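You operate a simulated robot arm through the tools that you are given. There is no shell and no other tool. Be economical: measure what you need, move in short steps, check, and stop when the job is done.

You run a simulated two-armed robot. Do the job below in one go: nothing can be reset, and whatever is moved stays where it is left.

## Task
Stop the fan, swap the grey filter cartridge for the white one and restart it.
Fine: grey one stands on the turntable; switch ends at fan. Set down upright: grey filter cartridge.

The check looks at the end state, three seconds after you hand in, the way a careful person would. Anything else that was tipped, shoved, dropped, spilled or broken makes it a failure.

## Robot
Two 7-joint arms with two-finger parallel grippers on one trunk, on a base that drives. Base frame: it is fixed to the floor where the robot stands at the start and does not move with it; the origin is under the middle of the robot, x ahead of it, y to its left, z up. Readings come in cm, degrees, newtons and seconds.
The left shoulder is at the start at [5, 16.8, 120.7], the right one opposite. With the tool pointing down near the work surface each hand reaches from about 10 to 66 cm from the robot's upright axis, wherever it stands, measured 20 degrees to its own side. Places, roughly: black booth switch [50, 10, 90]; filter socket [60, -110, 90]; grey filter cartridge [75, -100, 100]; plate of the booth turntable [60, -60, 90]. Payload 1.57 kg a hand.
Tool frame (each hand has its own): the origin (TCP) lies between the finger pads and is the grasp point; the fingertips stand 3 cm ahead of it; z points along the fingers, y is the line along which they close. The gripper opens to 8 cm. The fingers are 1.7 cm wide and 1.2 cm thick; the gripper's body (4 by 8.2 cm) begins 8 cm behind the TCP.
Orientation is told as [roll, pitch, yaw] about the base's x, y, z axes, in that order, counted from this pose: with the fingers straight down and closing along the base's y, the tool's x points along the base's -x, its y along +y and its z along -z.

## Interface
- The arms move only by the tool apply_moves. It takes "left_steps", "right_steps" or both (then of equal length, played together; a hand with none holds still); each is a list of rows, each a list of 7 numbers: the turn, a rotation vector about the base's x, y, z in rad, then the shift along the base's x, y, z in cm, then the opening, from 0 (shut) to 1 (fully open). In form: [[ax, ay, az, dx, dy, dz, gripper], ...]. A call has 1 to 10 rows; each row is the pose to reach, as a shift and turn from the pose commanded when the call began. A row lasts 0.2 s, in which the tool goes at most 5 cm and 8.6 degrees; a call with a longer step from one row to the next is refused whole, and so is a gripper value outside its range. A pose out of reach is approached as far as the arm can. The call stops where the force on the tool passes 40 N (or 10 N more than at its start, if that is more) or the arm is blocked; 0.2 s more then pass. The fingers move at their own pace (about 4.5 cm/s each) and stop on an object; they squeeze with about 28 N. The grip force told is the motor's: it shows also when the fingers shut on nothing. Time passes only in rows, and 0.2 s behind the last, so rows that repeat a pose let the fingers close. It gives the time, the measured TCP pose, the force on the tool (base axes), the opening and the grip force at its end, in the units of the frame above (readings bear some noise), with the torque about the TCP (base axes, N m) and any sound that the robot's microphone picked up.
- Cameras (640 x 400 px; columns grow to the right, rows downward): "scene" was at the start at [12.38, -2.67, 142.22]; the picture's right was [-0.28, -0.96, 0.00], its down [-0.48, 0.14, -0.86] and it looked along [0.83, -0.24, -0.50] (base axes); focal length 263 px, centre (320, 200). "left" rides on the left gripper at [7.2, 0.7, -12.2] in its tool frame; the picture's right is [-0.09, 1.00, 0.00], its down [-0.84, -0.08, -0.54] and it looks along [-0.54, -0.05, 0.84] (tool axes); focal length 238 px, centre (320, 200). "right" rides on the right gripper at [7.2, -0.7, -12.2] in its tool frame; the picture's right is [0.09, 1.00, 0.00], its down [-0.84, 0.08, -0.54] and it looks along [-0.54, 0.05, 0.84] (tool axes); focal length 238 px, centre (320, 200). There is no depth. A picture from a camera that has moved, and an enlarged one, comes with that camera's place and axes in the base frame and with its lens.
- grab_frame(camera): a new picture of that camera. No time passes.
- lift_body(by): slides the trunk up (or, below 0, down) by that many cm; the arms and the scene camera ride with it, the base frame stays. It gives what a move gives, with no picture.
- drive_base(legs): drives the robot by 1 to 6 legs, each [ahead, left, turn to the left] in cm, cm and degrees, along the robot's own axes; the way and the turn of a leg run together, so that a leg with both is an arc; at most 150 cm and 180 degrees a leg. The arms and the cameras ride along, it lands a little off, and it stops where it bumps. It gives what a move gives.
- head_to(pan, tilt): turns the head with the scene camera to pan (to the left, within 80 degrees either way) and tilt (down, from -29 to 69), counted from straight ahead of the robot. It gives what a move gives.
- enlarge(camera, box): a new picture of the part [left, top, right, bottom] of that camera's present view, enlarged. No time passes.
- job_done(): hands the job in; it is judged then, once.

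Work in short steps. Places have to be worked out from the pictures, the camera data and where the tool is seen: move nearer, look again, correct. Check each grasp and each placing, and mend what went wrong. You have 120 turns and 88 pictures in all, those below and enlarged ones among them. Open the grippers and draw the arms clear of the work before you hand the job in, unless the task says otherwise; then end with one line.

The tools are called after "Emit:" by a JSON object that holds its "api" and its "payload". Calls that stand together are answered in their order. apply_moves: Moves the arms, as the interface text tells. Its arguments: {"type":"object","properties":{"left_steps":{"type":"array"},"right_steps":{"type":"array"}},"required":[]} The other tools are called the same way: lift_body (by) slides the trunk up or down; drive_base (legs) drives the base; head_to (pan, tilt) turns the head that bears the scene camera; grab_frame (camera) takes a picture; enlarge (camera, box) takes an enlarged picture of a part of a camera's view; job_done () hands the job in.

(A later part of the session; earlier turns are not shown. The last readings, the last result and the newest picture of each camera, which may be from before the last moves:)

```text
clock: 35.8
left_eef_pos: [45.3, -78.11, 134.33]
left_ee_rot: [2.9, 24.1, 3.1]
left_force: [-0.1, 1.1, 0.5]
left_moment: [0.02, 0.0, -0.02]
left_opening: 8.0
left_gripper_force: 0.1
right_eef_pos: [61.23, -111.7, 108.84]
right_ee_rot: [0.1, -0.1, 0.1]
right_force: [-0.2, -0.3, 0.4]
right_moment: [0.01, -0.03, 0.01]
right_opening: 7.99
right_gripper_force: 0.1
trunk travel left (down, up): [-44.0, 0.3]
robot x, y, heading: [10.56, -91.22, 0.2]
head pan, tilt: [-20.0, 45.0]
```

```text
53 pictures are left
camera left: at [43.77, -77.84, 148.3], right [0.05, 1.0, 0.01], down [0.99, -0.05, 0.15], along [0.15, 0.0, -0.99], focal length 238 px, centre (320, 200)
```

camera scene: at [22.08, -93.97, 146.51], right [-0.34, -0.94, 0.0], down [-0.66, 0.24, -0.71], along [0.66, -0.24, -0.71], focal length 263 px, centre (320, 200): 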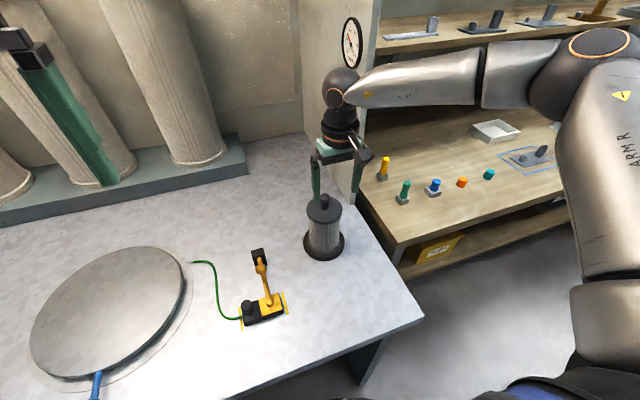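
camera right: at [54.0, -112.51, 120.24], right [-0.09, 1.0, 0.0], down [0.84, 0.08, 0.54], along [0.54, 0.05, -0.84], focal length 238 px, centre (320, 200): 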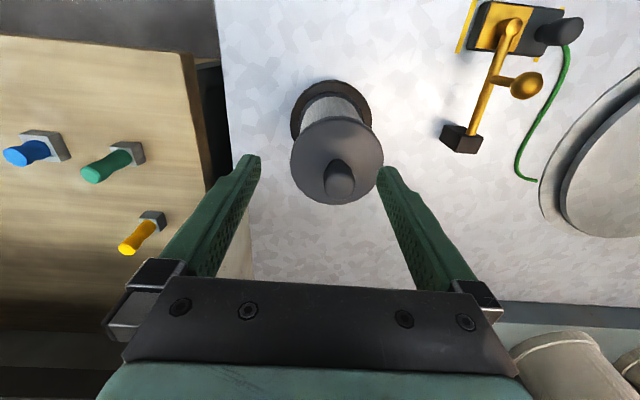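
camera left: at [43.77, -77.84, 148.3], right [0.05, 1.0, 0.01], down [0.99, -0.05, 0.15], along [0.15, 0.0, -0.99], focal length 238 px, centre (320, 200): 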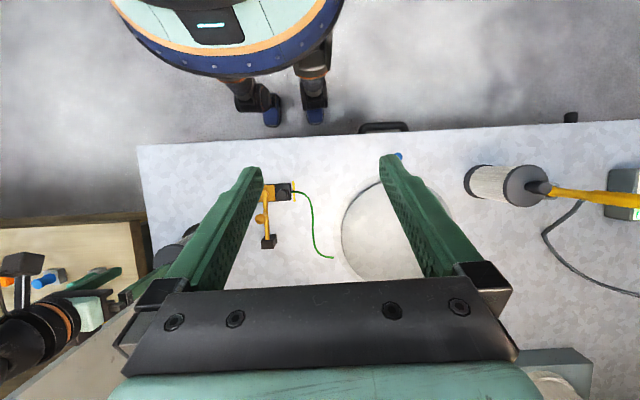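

My front (x≈27) has about 9 cm to the bench edge, so I drive 5 cm ahead after levelling the left hand, with the right hand raised slightly.

Emit:
{"api": "apply_moves", "payload": {"left_steps": [[0, -0.14, 0, 0, 0, 0, 1], [0, -0.28, 0, 0, 0, 0, 1], [0, -0.42, 0, 0, 0, 0, 1]], "right_steps": [[0, 0, 0, -1, 0, 1, 1], [0, 0, 0, -2, 0, 2, 1], [0, 0, 0, -4, 0, 2, 1]]}}

Emit:
{"api": "drive_base", "payload": {"legs": [[5, 0, 0]]}}

```text
clock: 36.6
left_eef_pos: [45.27, -77.93, 134.32]
left_ee_rot: [1.8, -0.2, 2.9]
left_force: [-0.5, -0.1, 0.3]
left_moment: [-0.01, 0.02, -0.01]
left_opening: 7.99
left_gripper_force: 0.1
right_eef_pos: [56.94, -111.8, 110.9]
right_ee_rot: [0.1, -0.1, 0.0]
right_force: [-0.3, -1.0, 0.7]
right_moment: [-0.04, 0.0, 0.0]
right_opening: 8.04
right_gripper_force: 0.1
trunk travel left (down, up): [-44.0, 0.3]
robot x, y, heading: [10.75, -90.94, 0.1]
head pan, tilt: [-20.0, 45.0]
```

```text
clock: 37.5
left_eef_pos: [50.47, -77.83, 134.21]
left_ee_rot: [1.7, 0.1, 2.8]
left_force: [0.1, 0.1, -0.3]
left_moment: [-0.01, 0.04, 0.0]
left_opening: 8.02
left_gripper_force: 0.1
right_eef_pos: [62.16, -111.74, 110.79]
right_ee_rot: [0.2, 0.0, 0.0]
right_force: [-0.4, 0.4, -0.8]
right_moment: [0.0, 0.03, 0.02]
right_opening: 7.99
right_gripper_force: 0.0
trunk travel left (down, up): [-44.0, 0.3]
robot x, y, heading: [15.61, -91.16, -0.2]
head pan, tilt: [-20.0, 45.0]
```

Now I move the right hand over the knob ([63.6, -110]) and down to z≈106.

Emit:
{"api": "apply_moves", "payload": {"right_steps": [[0, 0, 0, 0.8, 1, 0, 1], [0, 0, 0, 1.5, 1.7, -1, 1], [0, 0, 0, 1.5, 1.7, -3, 1], [0, 0, 0, 1.5, 1.7, -5, 1], [0, 0, 0, 1.5, 1.7, -5, 1]]}}

Emit:
{"api": "grab_frame", "payload": {"camera": "right"}}

```text
clock: 38.7
left_eef_pos: [50.37, -77.97, 134.22]
left_ee_rot: [1.8, 0.0, 2.9]
left_force: [-0.5, 0.3, -0.7]
left_moment: [0.03, 0.01, 0.0]
left_opening: 8.0
left_gripper_force: 0.0
right_eef_pos: [63.72, -109.94, 105.76]
right_ee_rot: [0.1, -0.1, 0.0]
right_force: [0.0, -0.6, 1.1]
right_moment: [0.01, -0.04, -0.01]
right_opening: 8.02
right_gripper_force: 0.1
trunk travel left (down, up): [-44.0, 0.3]
robot x, y, heading: [16.08, -90.91, -0.1]
head pan, tilt: [-20.0, 45.0]
```

```text
52 pictures are left
camera right: at [56.42, -110.78, 117.93], right [-0.09, 1.0, 0.0], down [0.84, 0.08, 0.54], along [0.54, 0.05, -0.84], focal length 238 px, centre (320, 200)
```

right: 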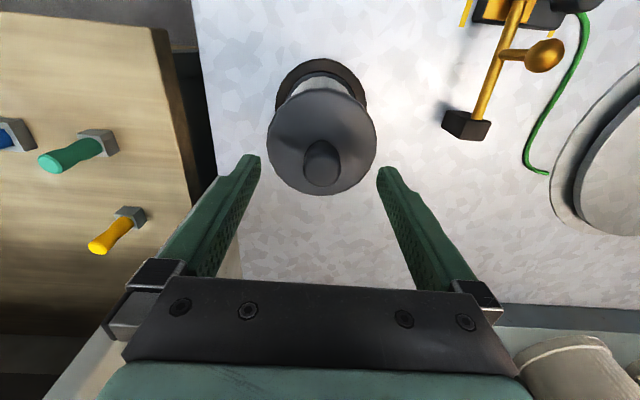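

Well centred; knob top ≈101.5. I lower to TCP z≈102.3 and check from the scene camera how the tips sit against the lid.

Emit:
{"api": "apply_moves", "payload": {"right_steps": [[0, 0, 0, 0, 0, -1.5, 1], [0, 0, 0, 0, 0, -3.4, 0.8], [0, 0, 0, 0, 0, -3.4, 0.6]]}}

Emit:
{"api": "enlarge", "payload": {"camera": "scene", "box": [280, 180, 390, 280]}}

Emit:
{"api": "enlarge", "payload": {"camera": "right", "box": [230, 40, 410, 220]}}

```text
clock: 39.5
left_eef_pos: [50.39, -77.91, 134.24]
left_ee_rot: [1.6, 0.0, 2.8]
left_force: [0.1, 0.0, 0.6]
left_moment: [0.0, 0.0, 0.0]
left_opening: 7.98
left_gripper_force: 0.0
right_eef_pos: [62.98, -110.95, 102.96]
right_ee_rot: [0.1, -0.1, -0.1]
right_force: [0.0, -0.1, 0.1]
right_moment: [-0.01, -0.01, -0.01]
right_opening: 4.78
right_gripper_force: 0.0
right hand out of reach, approached as far as the arm can: row 1, 2, 3
trunk travel left (down, up): [-44.0, 0.3]
robot x, y, heading: [15.77, -90.96, -0.2]
head pan, tilt: [-20.0, 45.0]
```

```text
4.00 times, centred on (335, 230) of scene
camera zoom: at [27.05, -93.97, 146.51], right [-0.34, -0.94, 0.0], down [-0.66, 0.24, -0.71], along [0.66, -0.24, -0.71], focal length 1052 px, centre (260, 80)
```

zoom: 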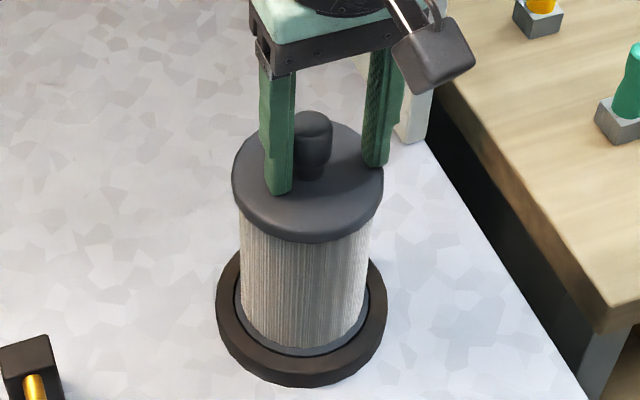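

```text
2.22 times, centred on (320, 130) of right
camera zoom: at [55.54, -111.55, 115.03], right [-0.09, 1.0, 0.0], down [0.84, 0.08, 0.54], along [0.54, 0.05, -0.84], focal length 530 px, centre (320, 356)
```

zoom: 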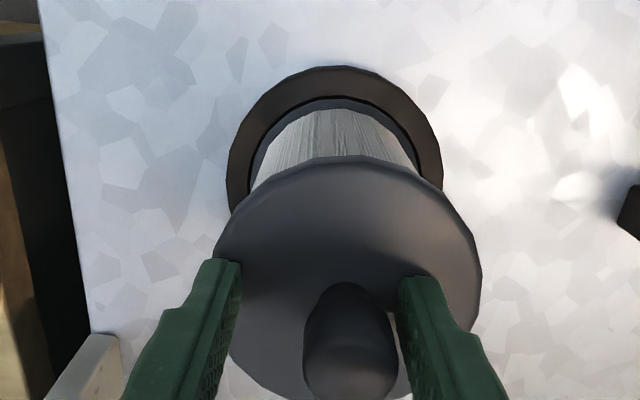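

The limit appears when reaching low with the trunk up, so I lift the hand, lower the trunk 8 cm, and re-approach.

Emit:
{"api": "apply_moves", "payload": {"right_steps": [[0, 0, 0, 0, 0, 3, 0.8], [0, 0, 0, 0, 0.5, 6, 1], [0, 0, 0, 0, 0.8, 9, 1], [0, 0, 0, 0, 0.8, 11, 1]]}}

Emit:
{"api": "lift_body", "payload": {"by": -8}}

Emit:
{"api": "grab_frame", "payload": {"camera": "right"}}

```text
clock: 40.5
left_eef_pos: [50.35, -77.81, 134.34]
left_ee_rot: [1.7, -0.1, 2.8]
left_force: [-0.2, 0.3, 0.6]
left_moment: [0.02, 0.0, -0.02]
left_opening: 7.99
left_gripper_force: 0.0
right_eef_pos: [62.81, -109.9, 114.09]
right_ee_rot: [0.1, -0.1, 0.1]
right_force: [0.8, 1.0, 0.1]
right_moment: [0.0, -0.02, 0.04]
right_opening: 8.0
right_gripper_force: 0.0
trunk travel left (down, up): [-44.0, 0.3]
robot x, y, heading: [15.47, -91.04, 0.0]
head pan, tilt: [-20.0, 45.0]
```

```text
clock: 41.7
left_eef_pos: [50.32, -77.88, 126.3]
left_ee_rot: [1.7, 0.0, 2.8]
left_force: [0.5, 0.2, -0.7]
left_moment: [-0.01, -0.01, 0.01]
left_opening: 8.0
left_gripper_force: 0.1
right_eef_pos: [62.85, -110.09, 105.96]
right_ee_rot: [0.0, -0.1, 0.0]
right_force: [-0.2, -0.4, -0.8]
right_moment: [0.01, -0.02, -0.02]
right_opening: 8.0
right_gripper_force: 0.0
trunk travel left (down, up): [-36.0, 8.3]
robot x, y, heading: [15.72, -91.14, 0.2]
head pan, tilt: [-20.0, 45.0]
```

```text
49 pictures are left
camera right: at [55.52, -110.64, 118.07], right [-0.09, 1.0, 0.0], down [0.84, 0.08, 0.54], along [0.54, 0.05, -0.84], focal length 238 px, centre (320, 200)
```

right: 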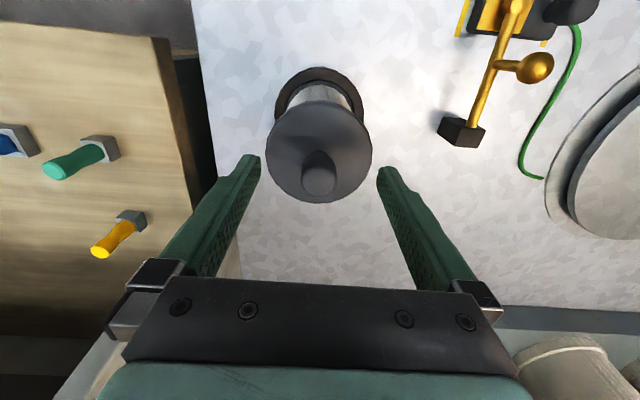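

Emit:
{"api": "apply_moves", "payload": {"right_steps": [[0, 0, 0, 0.9, 0, 0, 1], [0, 0, 0, 0.9, 0, -2, 0.8], [0, 0, 0, 0.9, 0, -4, 0.7], [0, 0, 0, 0.9, 0, -4.4, 0.6]]}}

Emit:
{"api": "enlarge", "payload": {"camera": "scene", "box": [280, 140, 390, 240]}}

Emit:
{"api": "enlarge", "payload": {"camera": "right", "box": [230, 60, 410, 240]}}

```text
clock: 42.7
left_eef_pos: [50.19, -77.9, 126.36]
left_ee_rot: [1.7, 0.0, 2.6]
left_force: [-0.4, -0.5, -0.3]
left_moment: [0.01, 0.02, -0.04]
left_opening: 8.01
left_gripper_force: 0.0
right_eef_pos: [63.79, -110.09, 102.66]
right_ee_rot: [0.2, -1.0, -0.2]
right_force: [-10.0, -5.2, 22.2]
right_moment: [-0.61, 0.49, -0.18]
right_opening: 5.22
right_gripper_force: 3.0
trunk travel left (down, up): [-36.0, 8.3]
robot x, y, heading: [15.8, -91.11, 0.0]
head pan, tilt: [-20.0, 45.0]
stopped in row 4 (right hand): the force on the tool passed its limit at 47 N (the readings are from after the stop); the commanded pose is now the measured one
```

```text
4.00 times, centred on (335, 190) of scene
camera zoom: at [26.82, -94.02, 138.55], right [-0.34, -0.94, 0.0], down [-0.66, 0.24, -0.71], along [0.67, -0.24, -0.71], focal length 1052 px, centre (260, 240)
```

zoom: 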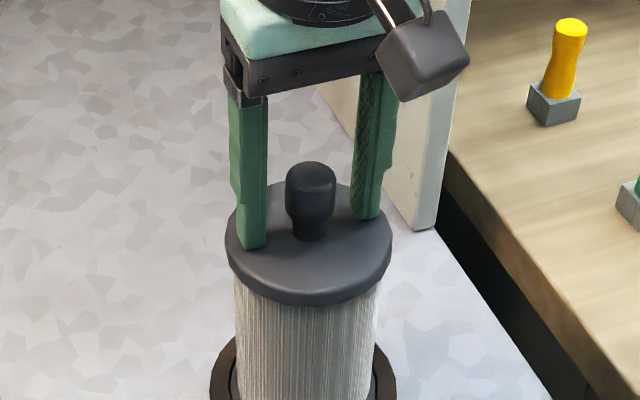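

```text
2.22 times, centred on (320, 150) of right
camera zoom: at [56.38, -110.7, 114.75], right [-0.09, 1.0, 0.0], down [0.83, 0.08, 0.56], along [0.55, 0.05, -0.83], focal length 530 px, centre (320, 311)
```

zoom: 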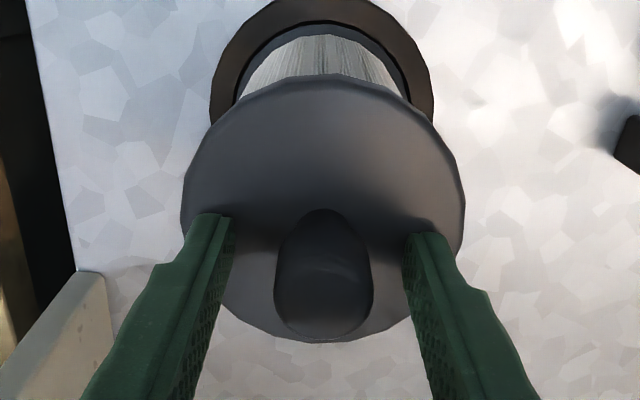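

The tips touched the lid (lid top ≈99.6). I rise 0.5 cm and close on the knob.

Emit:
{"api": "apply_moves", "payload": {"right_steps": [[0, 0, 0, 0, 0, 0.5, 0.6], [0, 0, 0, 0, 0, 0.5, 0.4], [0, 0, 0, 0, 0, 0.5, 0.2], [0, 0, 0, 0, 0, 0.5, 0], [0, 0, 0, 0, 0, 0.5, 0], [0, 0, 0, 0, 0, 0.5, 0]]}}

Emit:
{"api": "enlarge", "payload": {"camera": "scene", "box": [270, 140, 380, 250]}}

```text
clock: 44.1
left_eef_pos: [50.29, -77.98, 126.26]
left_ee_rot: [1.8, 0.0, 2.8]
left_force: [0.2, 0.2, -0.2]
left_moment: [0.01, 0.01, 0.03]
left_opening: 7.98
left_gripper_force: 0.0
right_eef_pos: [63.96, -110.01, 102.81]
right_ee_rot: [0.2, -0.6, 0.0]
right_force: [1.0, 0.4, -1.3]
right_moment: [0.24, -0.13, 0.03]
right_opening: 2.51
right_gripper_force: 28.0
trunk travel left (down, up): [-36.0, 8.3]
robot x, y, heading: [15.77, -90.96, 0.2]
head pan, tilt: [-20.0, 45.0]
```

```text
3.64 times, centred on (325, 195) of scene
camera zoom: at [27.07, -94.02, 138.49], right [-0.34, -0.94, 0.0], down [-0.66, 0.24, -0.71], along [0.66, -0.24, -0.71], focal length 956 px, centre (302, 218)
```

zoom: 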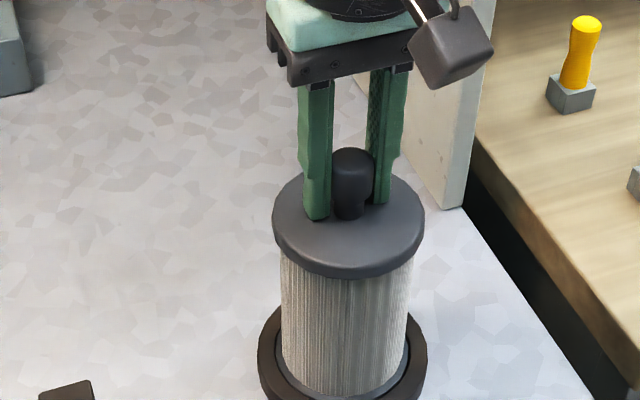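

Gripped at 2.5 cm. I lift slowly to see whether it comes out straight.

Emit:
{"api": "apply_moves", "payload": {"right_steps": [[0, 0, 0, 0, 0, 0.7, 0], [0, 0, 0, 0, 0, 1.5, 0], [0, 0, 0, 0, 0, 2.5, 0], [0, 0, 0, 0, 0, 3.5, 0]]}}

Emit:
{"api": "enlarge", "payload": {"camera": "scene", "box": [270, 140, 380, 250]}}

```text
clock: 45.1
left_eef_pos: [50.3, -77.95, 126.32]
left_ee_rot: [1.7, 0.0, 2.7]
left_force: [0.2, -0.1, -0.3]
left_moment: [-0.01, -0.02, -0.01]
left_opening: 7.97
left_gripper_force: 0.1
right_eef_pos: [64.06, -109.87, 106.22]
right_ee_rot: [0.2, -0.8, 0.1]
right_force: [0.3, -0.5, -1.6]
right_moment: [-0.06, 0.02, -0.03]
right_opening: 2.51
right_gripper_force: 28.1
trunk travel left (down, up): [-36.0, 8.3]
robot x, y, heading: [15.27, -91.51, 0.2]
head pan, tilt: [-20.0, 45.0]
```

```text
3.64 times, centred on (325, 195) of scene
camera zoom: at [27.05, -94.0, 138.5], right [-0.34, -0.94, 0.0], down [-0.66, 0.24, -0.71], along [0.66, -0.24, -0.71], focal length 956 px, centre (302, 218)
```

zoom: 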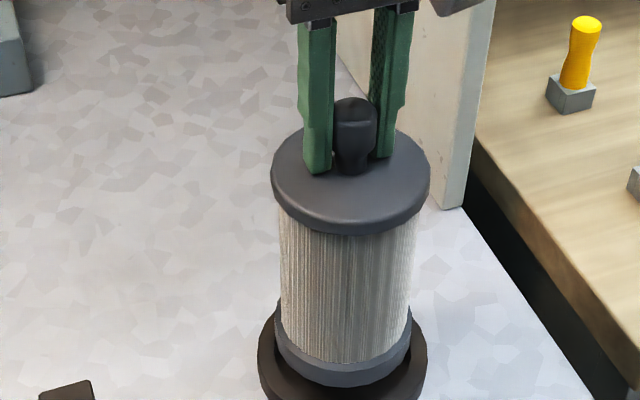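

It comes out freely. I lift further to z≈118 and verify the hold.

Emit:
{"api": "apply_moves", "payload": {"right_steps": [[0, 0, 0, 0, 0, 3, 0], [0, 0, 0, 0, 0, 6, 0], [0, 0, 0, -1, 0, 9, 0], [0, 0, 0, -3, 0, 11, 0], [0, 0, 0, -5, 0, 12, 0]]}}

Emit:
{"api": "grab_frame", "payload": {"camera": "scene"}}

```text
clock: 46.3
left_eef_pos: [50.32, -77.93, 126.23]
left_ee_rot: [1.8, 0.0, 2.8]
left_force: [0.3, -0.6, 0.5]
left_moment: [0.01, 0.0, -0.03]
left_opening: 7.99
left_gripper_force: 0.0
right_eef_pos: [58.96, -109.92, 118.36]
right_ee_rot: [0.2, -0.7, 0.0]
right_force: [0.6, 0.8, -3.3]
right_moment: [0.06, -0.01, 0.02]
right_opening: 2.53
right_gripper_force: 27.4
trunk travel left (down, up): [-36.0, 8.3]
robot x, y, heading: [15.39, -91.11, 0.1]
head pan, tilt: [-20.0, 45.0]
```

```text
44 pictures are left
camera scene: at [27.0, -94.01, 138.51], right [-0.34, -0.94, 0.0], down [-0.66, 0.24, -0.71], along [0.66, -0.24, -0.71], focal length 263 px, centre (320, 200)
```

scene: 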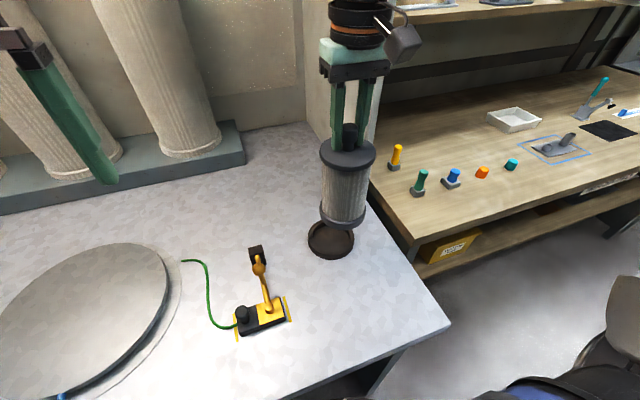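

The grey cartridge is held and the socket is empty. I back off 6 cm, then drive left 52 cm so the turntable lies before the right hand.

Emit:
{"api": "drive_base", "payload": {"legs": [[-6, 0, 0], [0, 52, 0]]}}

Emit:
{"api": "grab_frame", "payload": {"camera": "scene"}}

Emit:
{"api": "grab_frame", "payload": {"camera": "right"}}

```text
clock: 51.9
left_eef_pos: [44.55, -26.46, 126.25]
left_ee_rot: [1.7, 0.1, 2.5]
left_force: [-0.1, -0.2, -0.1]
left_moment: [0.0, -0.03, 0.02]
left_opening: 8.0
left_gripper_force: 0.1
right_eef_pos: [53.16, -58.45, 118.25]
right_ee_rot: [0.1, -0.8, -0.1]
right_force: [1.7, -1.1, -1.8]
right_moment: [0.06, -0.05, -0.02]
right_opening: 2.53
right_gripper_force: 28.0
trunk travel left (down, up): [-36.0, 8.3]
robot x, y, heading: [9.73, -39.57, 0.1]
head pan, tilt: [-20.0, 45.0]
```

```text
43 pictures are left
camera scene: at [21.24, -42.43, 138.5], right [-0.35, -0.94, 0.0], down [-0.66, 0.24, -0.71], along [0.66, -0.24, -0.71], focal length 263 px, centre (320, 200)
```

scene: 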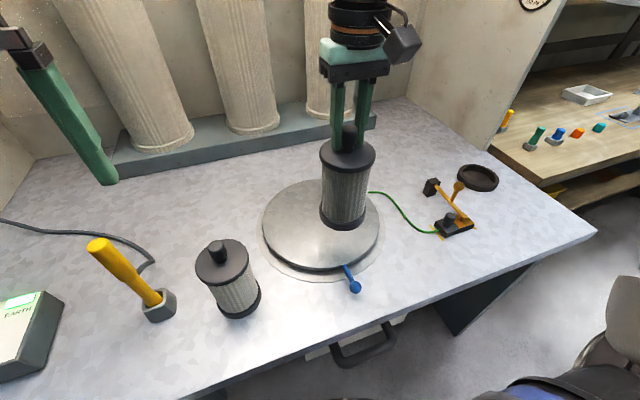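

```text
42 pictures are left
camera right: at [45.71, -59.11, 130.38], right [-0.09, 1.0, 0.0], down [0.83, 0.07, 0.55], along [0.55, 0.05, -0.83], focal length 238 px, centre (320, 200)
```

right: 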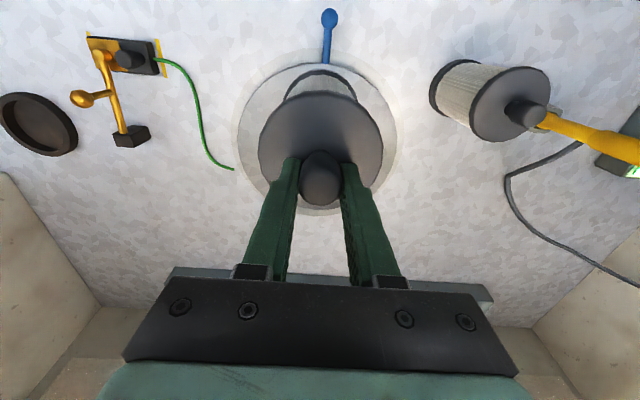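

Turntable centre ≈[61, -58]. I edge 4 cm ahead so the hand can reach it comfortably.

Emit:
{"api": "drive_base", "payload": {"legs": [[4, 0, 0]]}}

Emit:
{"api": "apply_moves", "payload": {"right_steps": [[0, 0, 0, 1.5, 0.1, -2, 0], [0, 0, 0, 3, 0.2, -5, 0], [0, 0, 0, 3.3, 0.2, -8, 0], [0, 0, 0, 3.3, 0.2, -10, 0]]}}

Emit:
{"api": "grab_frame", "payload": {"camera": "scene"}}

```text
clock: 52.7
left_eef_pos: [48.77, -26.51, 126.25]
left_ee_rot: [1.7, 0.1, 2.5]
left_force: [0.8, -0.7, -0.2]
left_moment: [-0.02, 0.04, -0.01]
left_opening: 8.01
left_gripper_force: 0.0
right_eef_pos: [57.35, -58.51, 118.26]
right_ee_rot: [0.1, -0.7, -0.1]
right_force: [1.3, -0.5, -1.9]
right_moment: [-0.06, 0.02, -0.02]
right_opening: 2.5
right_gripper_force: 28.1
trunk travel left (down, up): [-36.0, 8.3]
robot x, y, heading: [13.5, -39.62, -0.2]
head pan, tilt: [-20.0, 45.0]
```

```text
clock: 53.7
left_eef_pos: [48.52, -26.45, 126.29]
left_ee_rot: [1.7, 0.1, 2.6]
left_force: [0.3, -0.6, -0.4]
left_moment: [0.0, 0.02, 0.02]
left_opening: 7.99
left_gripper_force: 0.0
right_eef_pos: [60.52, -58.1, 108.24]
right_ee_rot: [0.1, -0.8, -0.2]
right_force: [-0.7, 0.4, -1.9]
right_moment: [-0.06, 0.0, 0.01]
right_opening: 2.51
right_gripper_force: 28.4
trunk travel left (down, up): [-36.0, 8.3]
robot x, y, heading: [13.6, -39.07, -0.3]
head pan, tilt: [-20.0, 45.0]
```

```text
41 pictures are left
camera scene: at [25.28, -42.46, 138.5], right [-0.35, -0.94, 0.0], down [-0.66, 0.24, -0.71], along [0.66, -0.24, -0.71], focal length 263 px, centre (320, 200)
```

scene: 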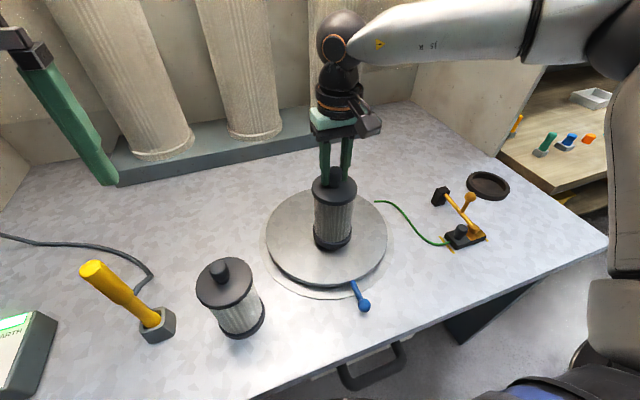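

Centred over the plate. I lower in small increments and watch the force.

Emit:
{"api": "apply_moves", "payload": {"right_steps": [[0, 0, 0, 0, 0, -1, 0], [0, 0, 0, 0, 0, -2, 0], [0, 0, 0, 0, 0, -2.5, 0], [0, 0, 0, 0, 0, -3, 0]]}}

Emit:
{"api": "enlarge", "payload": {"camera": "scene", "box": [270, 140, 400, 290]}}

```text
clock: 54.7
left_eef_pos: [48.38, -26.39, 126.19]
left_ee_rot: [1.7, -0.1, 2.6]
left_force: [0.2, -0.3, -0.2]
left_moment: [-0.03, 0.0, 0.0]
left_opening: 7.99
left_gripper_force: 0.2
right_eef_pos: [60.37, -58.03, 105.72]
right_ee_rot: [0.2, -1.3, -0.2]
right_force: [0.1, -1.6, 27.5]
right_moment: [-0.71, -0.06, 0.05]
right_opening: 2.56
right_gripper_force: 28.0
trunk travel left (down, up): [-36.0, 8.3]
robot x, y, heading: [14.13, -39.3, -0.1]
head pan, tilt: [-20.0, 45.0]
```

```text
2.67 times, centred on (335, 215) of scene
camera zoom: at [25.04, -42.33, 138.57], right [-0.35, -0.94, 0.0], down [-0.66, 0.24, -0.71], along [0.66, -0.24, -0.71], focal length 701 px, centre (280, 160)
```

zoom: 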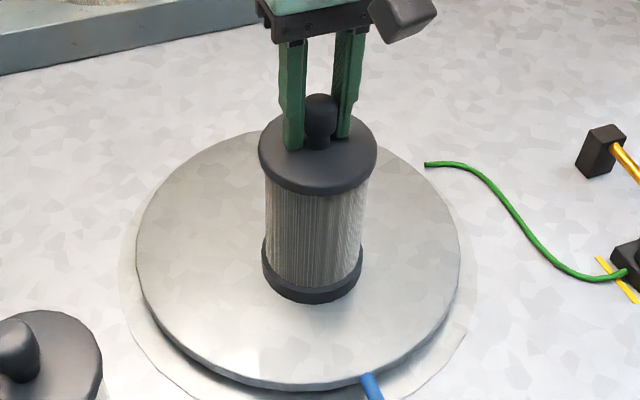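

Contact at 27 N: it stands on the plate. I unload slightly and open.

Emit:
{"api": "apply_moves", "payload": {"right_steps": [[0, 0, 0, 0, 0, 0.4, 0], [0, 0, 0, 0, 0, 0.4, 0.3], [0, 0, 0, 0, 0, 0.4, 0.6], [0, 0, 0, 0, 0, 0.6, 0.8], [0, 0, 0, 0, 0, 4, 1], [0, 0, 0, 0, 0, 8, 1], [0, 0, 0, -2, 0, 12, 1], [0, 0, 0, -5, 0, 15, 1]]}}

Emit:
{"api": "grab_frame", "payload": {"camera": "scene"}}

```text
clock: 56.5
left_eef_pos: [48.45, -26.4, 126.23]
left_ee_rot: [1.7, 0.0, 2.6]
left_force: [-0.2, -0.2, -0.3]
left_moment: [0.01, -0.05, -0.04]
left_opening: 7.99
left_gripper_force: 0.1
right_eef_pos: [55.39, -58.2, 120.32]
right_ee_rot: [0.1, -0.7, -0.1]
right_force: [-0.4, 0.6, 0.0]
right_moment: [-0.01, 0.0, -0.03]
right_opening: 8.01
right_gripper_force: 0.0
trunk travel left (down, up): [-36.0, 8.3]
robot x, y, heading: [14.48, -39.42, -0.1]
head pan, tilt: [-20.0, 45.0]
```

```text
39 pictures are left
camera scene: at [25.16, -42.44, 138.51], right [-0.35, -0.94, 0.0], down [-0.66, 0.24, -0.71], along [0.66, -0.24, -0.71], focal length 263 px, centre (320, 200)
```

scene: 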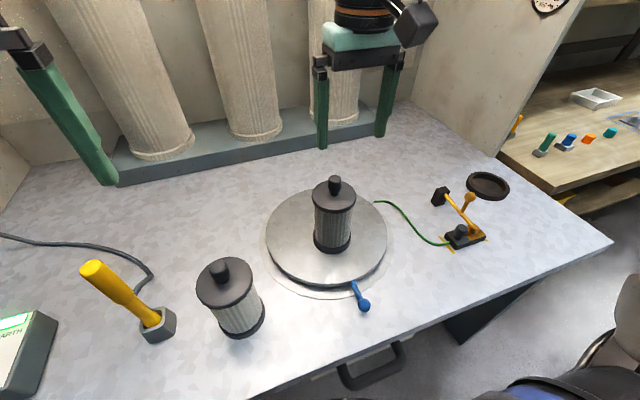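

Grey stands upright on the turntable. The white one is at about [49.5, -35]; I back off 4 cm and drive left 22 cm to bring it before the right hand.

Emit:
{"api": "drive_base", "payload": {"legs": [[-4, 0, 0], [0, 22, 0]]}}

Emit:
{"api": "grab_frame", "payload": {"camera": "right"}}

Emit:
{"api": "grab_frame", "payload": {"camera": "scene"}}

```text
clock: 59.6
left_eef_pos: [44.7, -4.59, 126.35]
left_ee_rot: [1.7, 0.1, 2.5]
left_force: [-0.4, -0.3, -0.4]
left_moment: [-0.01, 0.01, 0.02]
left_opening: 8.01
left_gripper_force: 0.1
right_eef_pos: [51.54, -36.38, 120.28]
right_ee_rot: [0.1, -0.8, -0.3]
right_force: [-0.3, -0.3, 0.4]
right_moment: [-0.01, 0.02, 0.0]
right_opening: 8.02
right_gripper_force: 0.1
trunk travel left (down, up): [-36.0, 8.3]
robot x, y, heading: [9.93, -17.61, -0.4]
head pan, tilt: [-20.0, 45.0]
```

```text
38 pictures are left
camera right: at [44.11, -36.97, 132.29], right [-0.09, 1.0, 0.0], down [0.83, 0.07, 0.55], along [0.55, 0.05, -0.83], focal length 238 px, centre (320, 200)
```

right: 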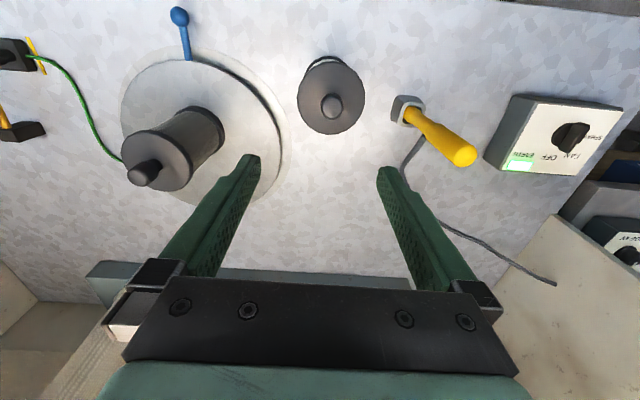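

```text
37 pictures are left
camera scene: at [21.32, -20.5, 138.51], right [-0.35, -0.94, 0.0], down [-0.66, 0.25, -0.71], along [0.66, -0.25, -0.71], focal length 263 px, centre (320, 200)
```

scene: 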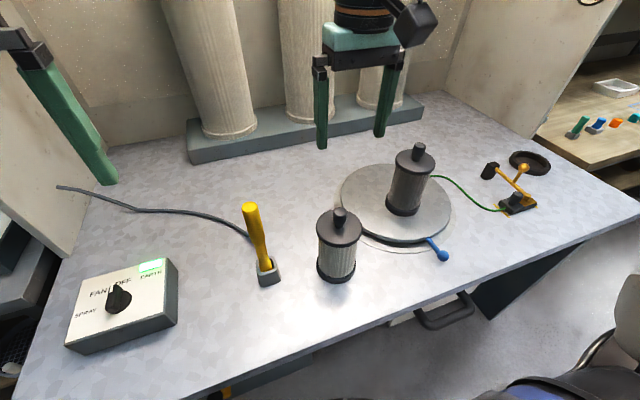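

White's knob is at about [50.7, -35.2]. I move over it and down to z≈107.

Emit:
{"api": "apply_moves", "payload": {"right_steps": [[0, 0.014, 0, -0.8, 1.2, -3, 1], [0, 0.014, 0, -0.8, 1.2, -7, 1], [0, 0.014, 0, -0.8, 1.2, -11, 1], [0, 0.014, 0, -0.8, 1.2, -13.3, 1], [0, 0.014, 0, -0.8, 1.2, -13.3, 1]]}}

Emit:
{"api": "grab_frame", "payload": {"camera": "right"}}

Emit:
{"api": "enlarge", "payload": {"camera": "scene", "box": [270, 130, 400, 290]}}

```text
clock: 60.8
left_eef_pos: [44.76, -4.54, 126.21]
left_ee_rot: [1.6, 0.0, 2.6]
left_force: [0.2, 0.7, 0.0]
left_moment: [0.03, 0.01, 0.0]
left_opening: 8.01
left_gripper_force: 0.1
right_eef_pos: [50.78, -35.41, 106.93]
right_ee_rot: [0.1, 0.0, -0.3]
right_force: [0.0, 0.1, 0.1]
right_moment: [-0.01, -0.06, -0.04]
right_opening: 8.01
right_gripper_force: 0.1
trunk travel left (down, up): [-36.0, 8.3]
robot x, y, heading: [10.08, -17.48, -0.4]
head pan, tilt: [-20.0, 45.0]
```

```text
36 pictures are left
camera right: at [43.44, -35.99, 119.07], right [-0.09, 1.0, 0.0], down [0.84, 0.07, 0.54], along [0.54, 0.05, -0.84], focal length 238 px, centre (320, 200)
```

right: 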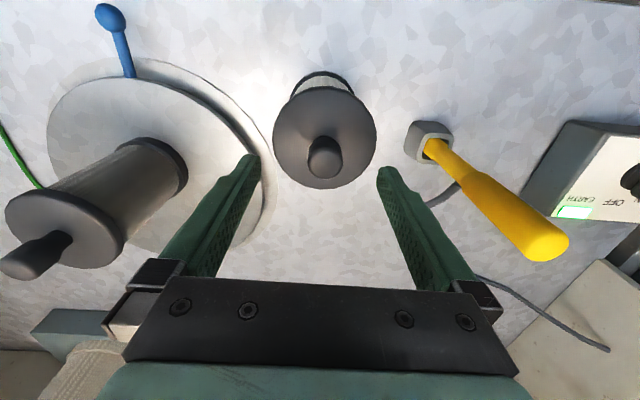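

```text
2.50 times, centred on (335, 210) of scene
camera zoom: at [21.31, -20.52, 138.51], right [-0.35, -0.94, 0.0], down [-0.66, 0.25, -0.71], along [0.66, -0.25, -0.71], focal length 657 px, centre (282, 175)
```

zoom: 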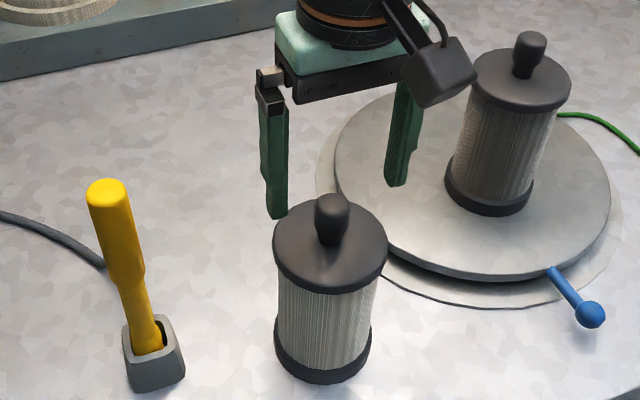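

Centred. I lower to TCP z≈103 while narrowing the fingers, and check.

Emit:
{"api": "apply_moves", "payload": {"right_steps": [[0, 0, 0, 0, 0, -2, 0.8], [0, 0, 0, 0, 0, -3.7, 0.6], [0, 0, 0, 0, 0, -3.9, 0.6]]}}

Emit:
{"api": "enlarge", "payload": {"camera": "scene", "box": [290, 170, 390, 270]}}

```text
clock: 61.6
left_eef_pos: [44.7, -4.68, 126.3]
left_ee_rot: [1.8, -0.1, 2.6]
left_force: [0.0, 0.7, 0.2]
left_moment: [-0.02, 0.0, -0.04]
left_opening: 8.0
left_gripper_force: 0.0
right_eef_pos: [50.65, -35.11, 103.06]
right_ee_rot: [0.1, 0.0, -0.3]
right_force: [-0.3, 0.1, 0.0]
right_moment: [-0.01, -0.02, 0.01]
right_opening: 4.82
right_gripper_force: 0.1
trunk travel left (down, up): [-36.0, 8.3]
robot x, y, heading: [10.21, -17.16, -0.3]
head pan, tilt: [-20.0, 45.0]
```

```text
4.00 times, centred on (340, 220) of scene
camera zoom: at [21.32, -20.52, 138.51], right [-0.35, -0.94, 0.0], down [-0.66, 0.25, -0.71], along [0.66, -0.25, -0.71], focal length 1052 px, centre (240, 120)
```

zoom: 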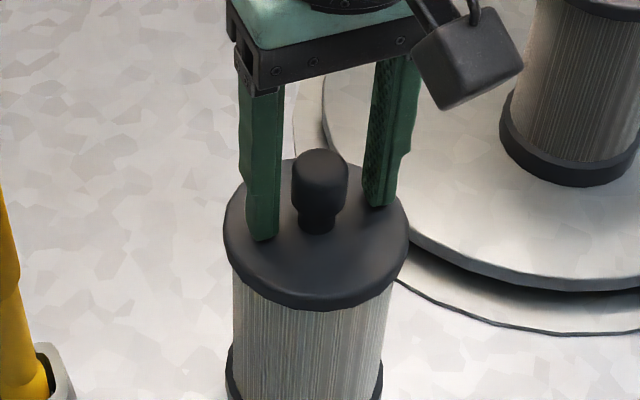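

Emit:
{"api": "apply_moves", "payload": {"right_steps": [[0, 0, 0, 0, 0, -0.3, 0.6], [0, 0, 0, 0, 0, -0.3, 0.4], [0, 0, 0, 0, 0, -0.3, 0.2], [0, 0, 0, 0, 0, -0.3, 0], [0, 0, 0, 0, 0, -0.3, 0], [0, 0, 0, 0, 0, 0.5, 0], [0, 0, 0, 0, 0, 1.5, 0]]}}

Emit:
{"api": "enlarge", "payload": {"camera": "scene", "box": [280, 160, 400, 290]}}

```text
clock: 63.2
left_eef_pos: [44.68, -4.58, 126.23]
left_ee_rot: [1.7, 0.0, 2.5]
left_force: [0.0, -0.5, 0.7]
left_moment: [-0.01, 0.03, -0.01]
left_opening: 7.99
left_gripper_force: 0.1
right_eef_pos: [50.79, -35.03, 104.57]
right_ee_rot: [0.1, 0.1, -0.3]
right_force: [-0.9, -0.2, -1.7]
right_moment: [0.07, -0.04, -0.01]
right_opening: 2.51
right_gripper_force: 28.0
trunk travel left (down, up): [-36.0, 8.3]
robot x, y, heading: [9.43, -17.7, -0.4]
head pan, tilt: [-20.0, 45.0]
```

```text
3.08 times, centred on (340, 225) of scene
camera zoom: at [21.33, -20.53, 138.5], right [-0.35, -0.94, 0.0], down [-0.66, 0.25, -0.71], along [0.66, -0.25, -0.71], focal length 809 px, centre (258, 123)
```

zoom: 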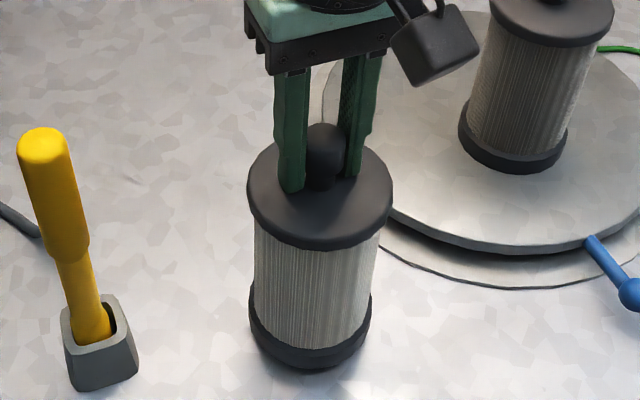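

White is lifted cleanly. I raise it to z≈120 and draw back so it passes in front of the grey one.

Emit:
{"api": "apply_moves", "payload": {"right_steps": [[0, 0, 0, 0, 0, 4, 0], [0, 0, 0, 0, 0, 8, 0], [0, 0, 0, -1.5, 0, 12, 0], [0, 0, 0, -4, 0, 15, 0], [0, 0, 0, -4, 0, 15, 0]]}}

Emit:
{"api": "grab_frame", "payload": {"camera": "scene"}}

```text
clock: 64.4
left_eef_pos: [44.83, -4.64, 126.28]
left_ee_rot: [1.7, 0.2, 2.4]
left_force: [-0.4, -0.2, -0.6]
left_moment: [0.0, 0.03, -0.02]
left_opening: 7.98
left_gripper_force: 0.1
right_eef_pos: [46.69, -35.12, 119.58]
right_ee_rot: [0.0, 0.0, -0.3]
right_force: [-0.2, 0.2, -2.0]
right_moment: [0.08, -0.04, -0.03]
right_opening: 2.52
right_gripper_force: 27.6
trunk travel left (down, up): [-36.0, 8.3]
robot x, y, heading: [10.12, -17.64, -0.4]
head pan, tilt: [-20.0, 45.0]
```

```text
32 pictures are left
camera scene: at [21.38, -20.53, 138.5], right [-0.35, -0.94, 0.0], down [-0.66, 0.25, -0.71], along [0.66, -0.25, -0.71], focal length 263 px, centre (320, 200)
```

scene: 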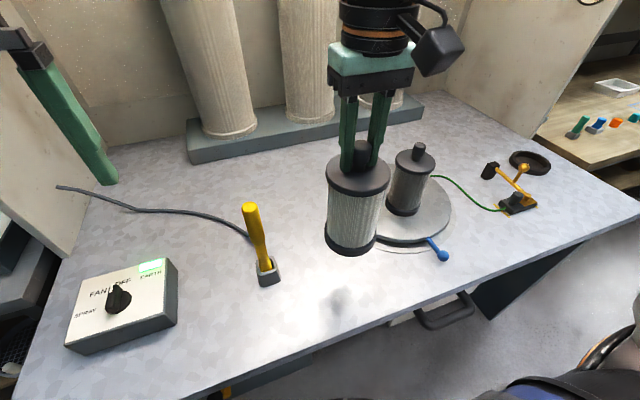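

Now I drive back 4, right 74 cm, then look.

Emit:
{"api": "drive_base", "payload": {"legs": [[-4, 0, 0.4], [0, -74, 0], [5, 0, 0]]}}

Emit:
{"api": "grab_frame", "payload": {"camera": "scene"}}

```text
clock: 72.4
left_eef_pos: [45.19, -80.49, 126.16]
left_ee_rot: [1.7, 0.0, 1.9]
left_force: [0.8, 0.6, -0.2]
left_moment: [0.0, 0.04, 0.01]
left_opening: 8.0
left_gripper_force: 0.1
right_eef_pos: [46.71, -111.06, 119.39]
right_ee_rot: [0.1, 0.1, -0.8]
right_force: [0.2, 0.6, -2.6]
right_moment: [0.07, 0.01, -0.02]
right_opening: 2.51
right_gripper_force: 27.9
trunk travel left (down, up): [-36.0, 8.3]
robot x, y, heading: [10.19, -93.08, -0.7]
head pan, tilt: [-20.0, 45.0]
```

```text
31 pictures are left
camera scene: at [21.65, -96.19, 138.49], right [-0.36, -0.93, 0.0], down [-0.66, 0.25, -0.71], along [0.66, -0.25, -0.71], focal length 263 px, centre (320, 200)
```

scene: 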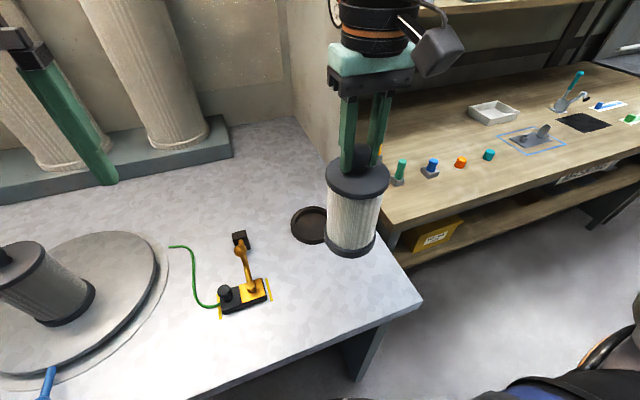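

I take the last approach: 5 cm ahead, 1.5 left, heading corrected, then over the socket.

Emit:
{"api": "drive_base", "payload": {"legs": [[5.3, 1.8, 0.7]]}}

Emit:
{"api": "apply_moves", "payload": {"right_steps": [[0, 0, 0, 3, 0, 0, 0], [0, 0, 0, 6, 0, 0, 0], [0, 0, 0, 9, 0, 0, 0], [0, 0, 0, 9, 0, 0, 0]]}}

Emit:
{"api": "grab_frame", "payload": {"camera": "scene"}}

Emit:
{"api": "grab_frame", "payload": {"camera": "right"}}

```text
clock: 73.3
left_eef_pos: [50.33, -78.16, 126.21]
left_ee_rot: [1.7, 0.1, 2.7]
left_force: [0.7, 0.1, 1.1]
left_moment: [0.0, 0.06, -0.01]
left_opening: 8.03
left_gripper_force: 0.1
right_eef_pos: [52.15, -108.86, 119.53]
right_ee_rot: [0.1, 0.1, -0.1]
right_force: [-0.4, 0.3, -2.3]
right_moment: [-0.04, 0.04, -0.02]
right_opening: 2.52
right_gripper_force: 28.4
trunk travel left (down, up): [-36.0, 8.3]
robot x, y, heading: [15.6, -91.42, -0.2]
head pan, tilt: [-20.0, 45.0]
```

```text
clock: 74.3
left_eef_pos: [49.9, -78.32, 126.34]
left_ee_rot: [1.7, 0.0, 2.6]
left_force: [0.0, 0.5, 0.1]
left_moment: [-0.03, -0.05, 0.0]
left_opening: 8.01
left_gripper_force: 0.0
right_eef_pos: [60.95, -108.96, 119.6]
right_ee_rot: [0.2, -0.1, -0.4]
right_force: [-0.2, 0.2, -3.3]
right_moment: [0.03, -0.02, 0.01]
right_opening: 2.52
right_gripper_force: 27.8
trunk travel left (down, up): [-36.0, 8.3]
robot x, y, heading: [15.58, -91.48, -0.4]
head pan, tilt: [-20.0, 45.0]
```

```text
30 pictures are left
camera scene: at [26.69, -94.24, 138.52], right [-0.34, -0.94, 0.0], down [-0.66, 0.24, -0.71], along [0.66, -0.24, -0.71], focal length 263 px, centre (320, 200)
```

scene: 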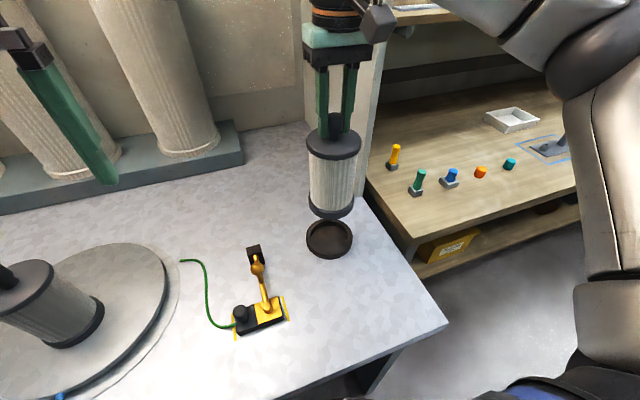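

```text
29 pictures are left
camera right: at [53.69, -109.55, 131.71], right [-0.08, 1.0, 0.0], down [0.84, 0.07, 0.54], along [0.54, 0.05, -0.84], focal length 238 px, centre (320, 200)
```

right: 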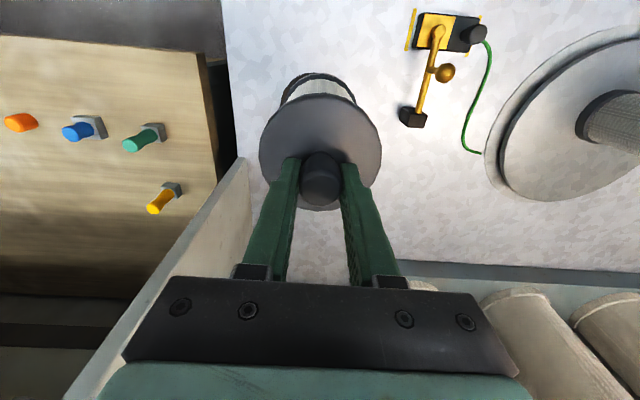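

The socket is where it was within about 0.4 cm. I move over it to [63.9, -109.9], lower to z≈107.5, and check the alignment enlarged.

Emit:
{"api": "apply_moves", "payload": {"right_steps": [[0, 0, 0.006, 1.5, -0.5, -2, 0], [0, 0, 0.006, 2.9, -0.95, -5, 0], [0, 0, 0.006, 2.9, -0.95, -9, 0], [0, 0, 0.006, 2.9, -0.95, -12, 0], [0, 0, 0.006, 2.9, -0.95, -12, 0]]}}

Emit:
{"api": "enlarge", "payload": {"camera": "scene", "box": [270, 150, 380, 270]}}

Emit:
{"api": "enlarge", "payload": {"camera": "right", "box": [230, 40, 410, 220]}}

```text
clock: 75.5
left_eef_pos: [50.05, -78.16, 126.27]
left_ee_rot: [1.6, 0.0, 2.6]
left_force: [-0.6, 0.4, 0.3]
left_moment: [0.0, 0.0, 0.01]
left_opening: 8.0
left_gripper_force: 0.0
right_eef_pos: [63.93, -109.94, 107.32]
right_ee_rot: [0.0, 0.0, 0.2]
right_force: [-0.1, -0.5, -2.8]
right_moment: [-0.13, 0.0, -0.02]
right_opening: 2.49
right_gripper_force: 28.0
trunk travel left (down, up): [-36.0, 8.3]
robot x, y, heading: [15.19, -91.67, -0.3]
head pan, tilt: [-20.0, 45.0]
```

```text
3.33 times, centred on (325, 210) of scene
camera zoom: at [26.8, -94.27, 138.51], right [-0.34, -0.94, 0.0], down [-0.66, 0.24, -0.71], along [0.66, -0.24, -0.71], focal length 876 px, centre (303, 167)
```

zoom: 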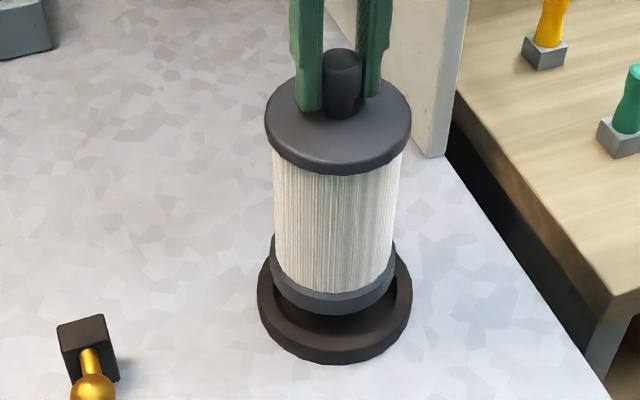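

```text
2.22 times, centred on (320, 130) of right
camera zoom: at [56.68, -110.56, 119.5], right [-0.1, 1.0, 0.0], down [0.84, 0.08, 0.54], along [0.54, 0.05, -0.84], focal length 530 px, centre (320, 356)
```

zoom: 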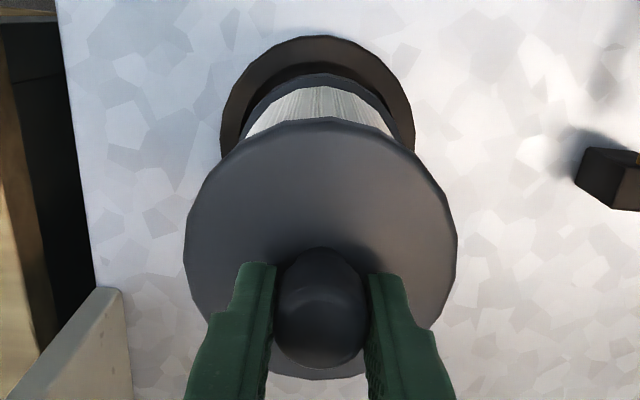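

Right-camera alignment looks symmetric. I lower 2.3 cm gently and watch the force and pictures.

Emit:
{"api": "apply_moves", "payload": {"right_steps": [[0, 0, 0, 0, -0.05, -0.8, 0], [0, 0, 0, 0, -0.05, -1.6, 0], [0, 0, 0, 0, -0.05, -2.3, 0]]}}

Emit:
{"api": "enlarge", "payload": {"camera": "scene", "box": [285, 190, 365, 270]}}

Emit:
{"api": "enlarge", "payload": {"camera": "right", "box": [260, 30, 380, 110]}}

```text
clock: 76.3
left_eef_pos: [50.02, -78.17, 126.34]
left_ee_rot: [1.7, 0.0, 2.6]
left_force: [0.8, 0.5, 0.0]
left_moment: [0.03, 0.0, 0.0]
left_opening: 8.01
left_gripper_force: 0.0
right_eef_pos: [63.92, -109.85, 105.21]
right_ee_rot: [0.1, -0.1, 0.2]
right_force: [-0.6, -0.8, 4.1]
right_moment: [-0.26, -0.01, -0.04]
right_opening: 2.49
right_gripper_force: 27.9
trunk travel left (down, up): [-36.0, 8.3]
robot x, y, heading: [15.11, -91.41, -0.1]
head pan, tilt: [-20.0, 45.0]
```

```text
5.00 times, centred on (325, 230) of scene
camera zoom: at [26.74, -94.27, 138.53], right [-0.34, -0.94, 0.0], down [-0.66, 0.24, -0.71], along [0.66, -0.24, -0.71], focal length 1315 px, centre (295, 50)
```

zoom: 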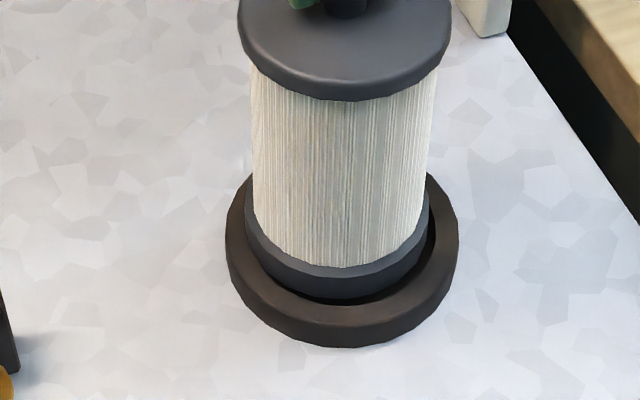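

```text
5.00 times, centred on (320, 70) of right
camera zoom: at [56.69, -110.53, 117.38], right [-0.1, 1.0, 0.0], down [0.84, 0.08, 0.54], along [0.54, 0.05, -0.84], focal length 1192 px, centre (320, 850)
```

zoom: 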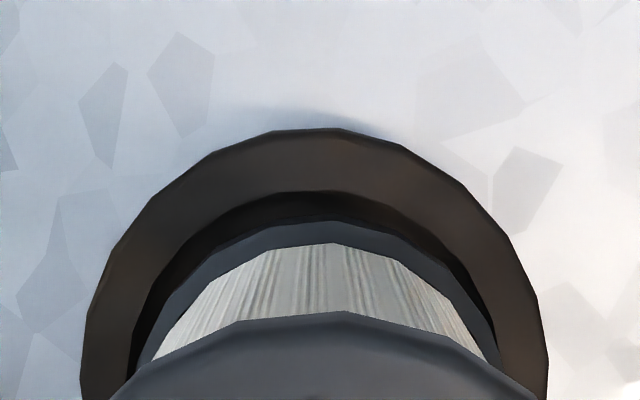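

It touches the ring on the +y/far side, with a gap on the near/right side. I lift 0.4, shift (-0.25, -0.3) and lower again.

Emit:
{"api": "apply_moves", "payload": {"right_steps": [[0, 0, 0, 0, 0, 0.4, 0], [0, 0, 0, -0.25, -0.3, 0.4, 0], [0, 0, 0, -0.25, -0.3, -0.2, 0], [0, 0, 0, -0.25, -0.3, -0.7, 0], [0, 0, 0, -0.25, -0.3, -1.1, 0]]}}

Emit:
{"api": "enlarge", "payload": {"camera": "scene", "box": [285, 190, 365, 270]}}

Emit:
{"api": "enlarge", "payload": {"camera": "right", "box": [260, 30, 380, 110]}}

```text
clock: 77.5
left_eef_pos: [50.21, -78.23, 126.21]
left_ee_rot: [1.8, 0.0, 2.6]
left_force: [0.5, 0.7, 0.2]
left_moment: [-0.01, 0.07, 0.01]
left_opening: 7.98
left_gripper_force: 0.0
right_eef_pos: [63.84, -110.09, 104.06]
right_ee_rot: [0.1, 0.0, 0.2]
right_force: [0.3, 0.5, -1.6]
right_moment: [-0.02, 0.03, 0.02]
right_opening: 2.46
right_gripper_force: 28.2
trunk travel left (down, up): [-36.0, 8.3]
robot x, y, heading: [15.47, -91.66, -0.1]
head pan, tilt: [-20.0, 45.0]
```

```text
5.00 times, centred on (325, 230) of scene
camera zoom: at [26.83, -94.28, 138.5], right [-0.34, -0.94, 0.0], down [-0.66, 0.24, -0.71], along [0.66, -0.24, -0.71], focal length 1315 px, centre (295, 50)
```

zoom: 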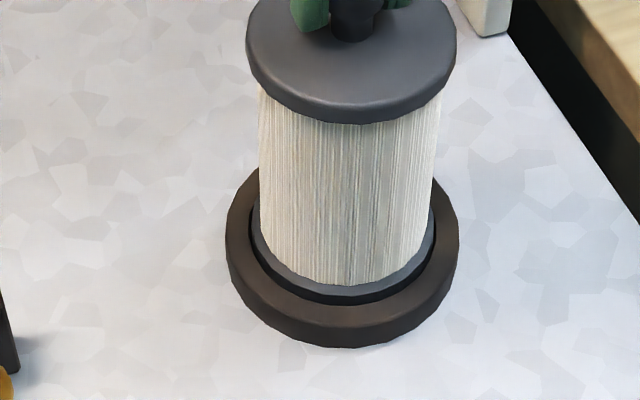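

```text
5.00 times, centred on (320, 70) of right
camera zoom: at [56.56, -110.79, 116.16], right [-0.1, 1.0, 0.0], down [0.84, 0.08, 0.54], along [0.54, 0.05, -0.84], focal length 1192 px, centre (320, 850)
```

zoom: 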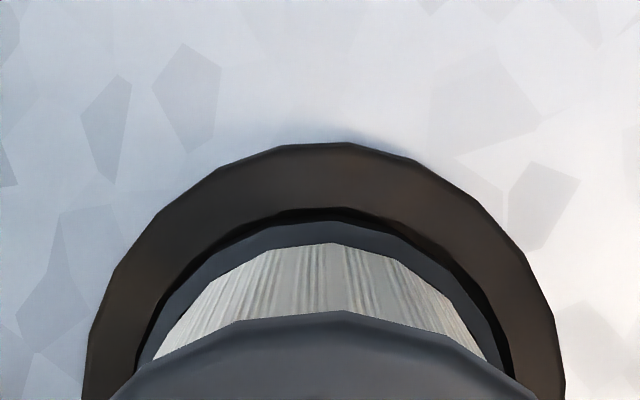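

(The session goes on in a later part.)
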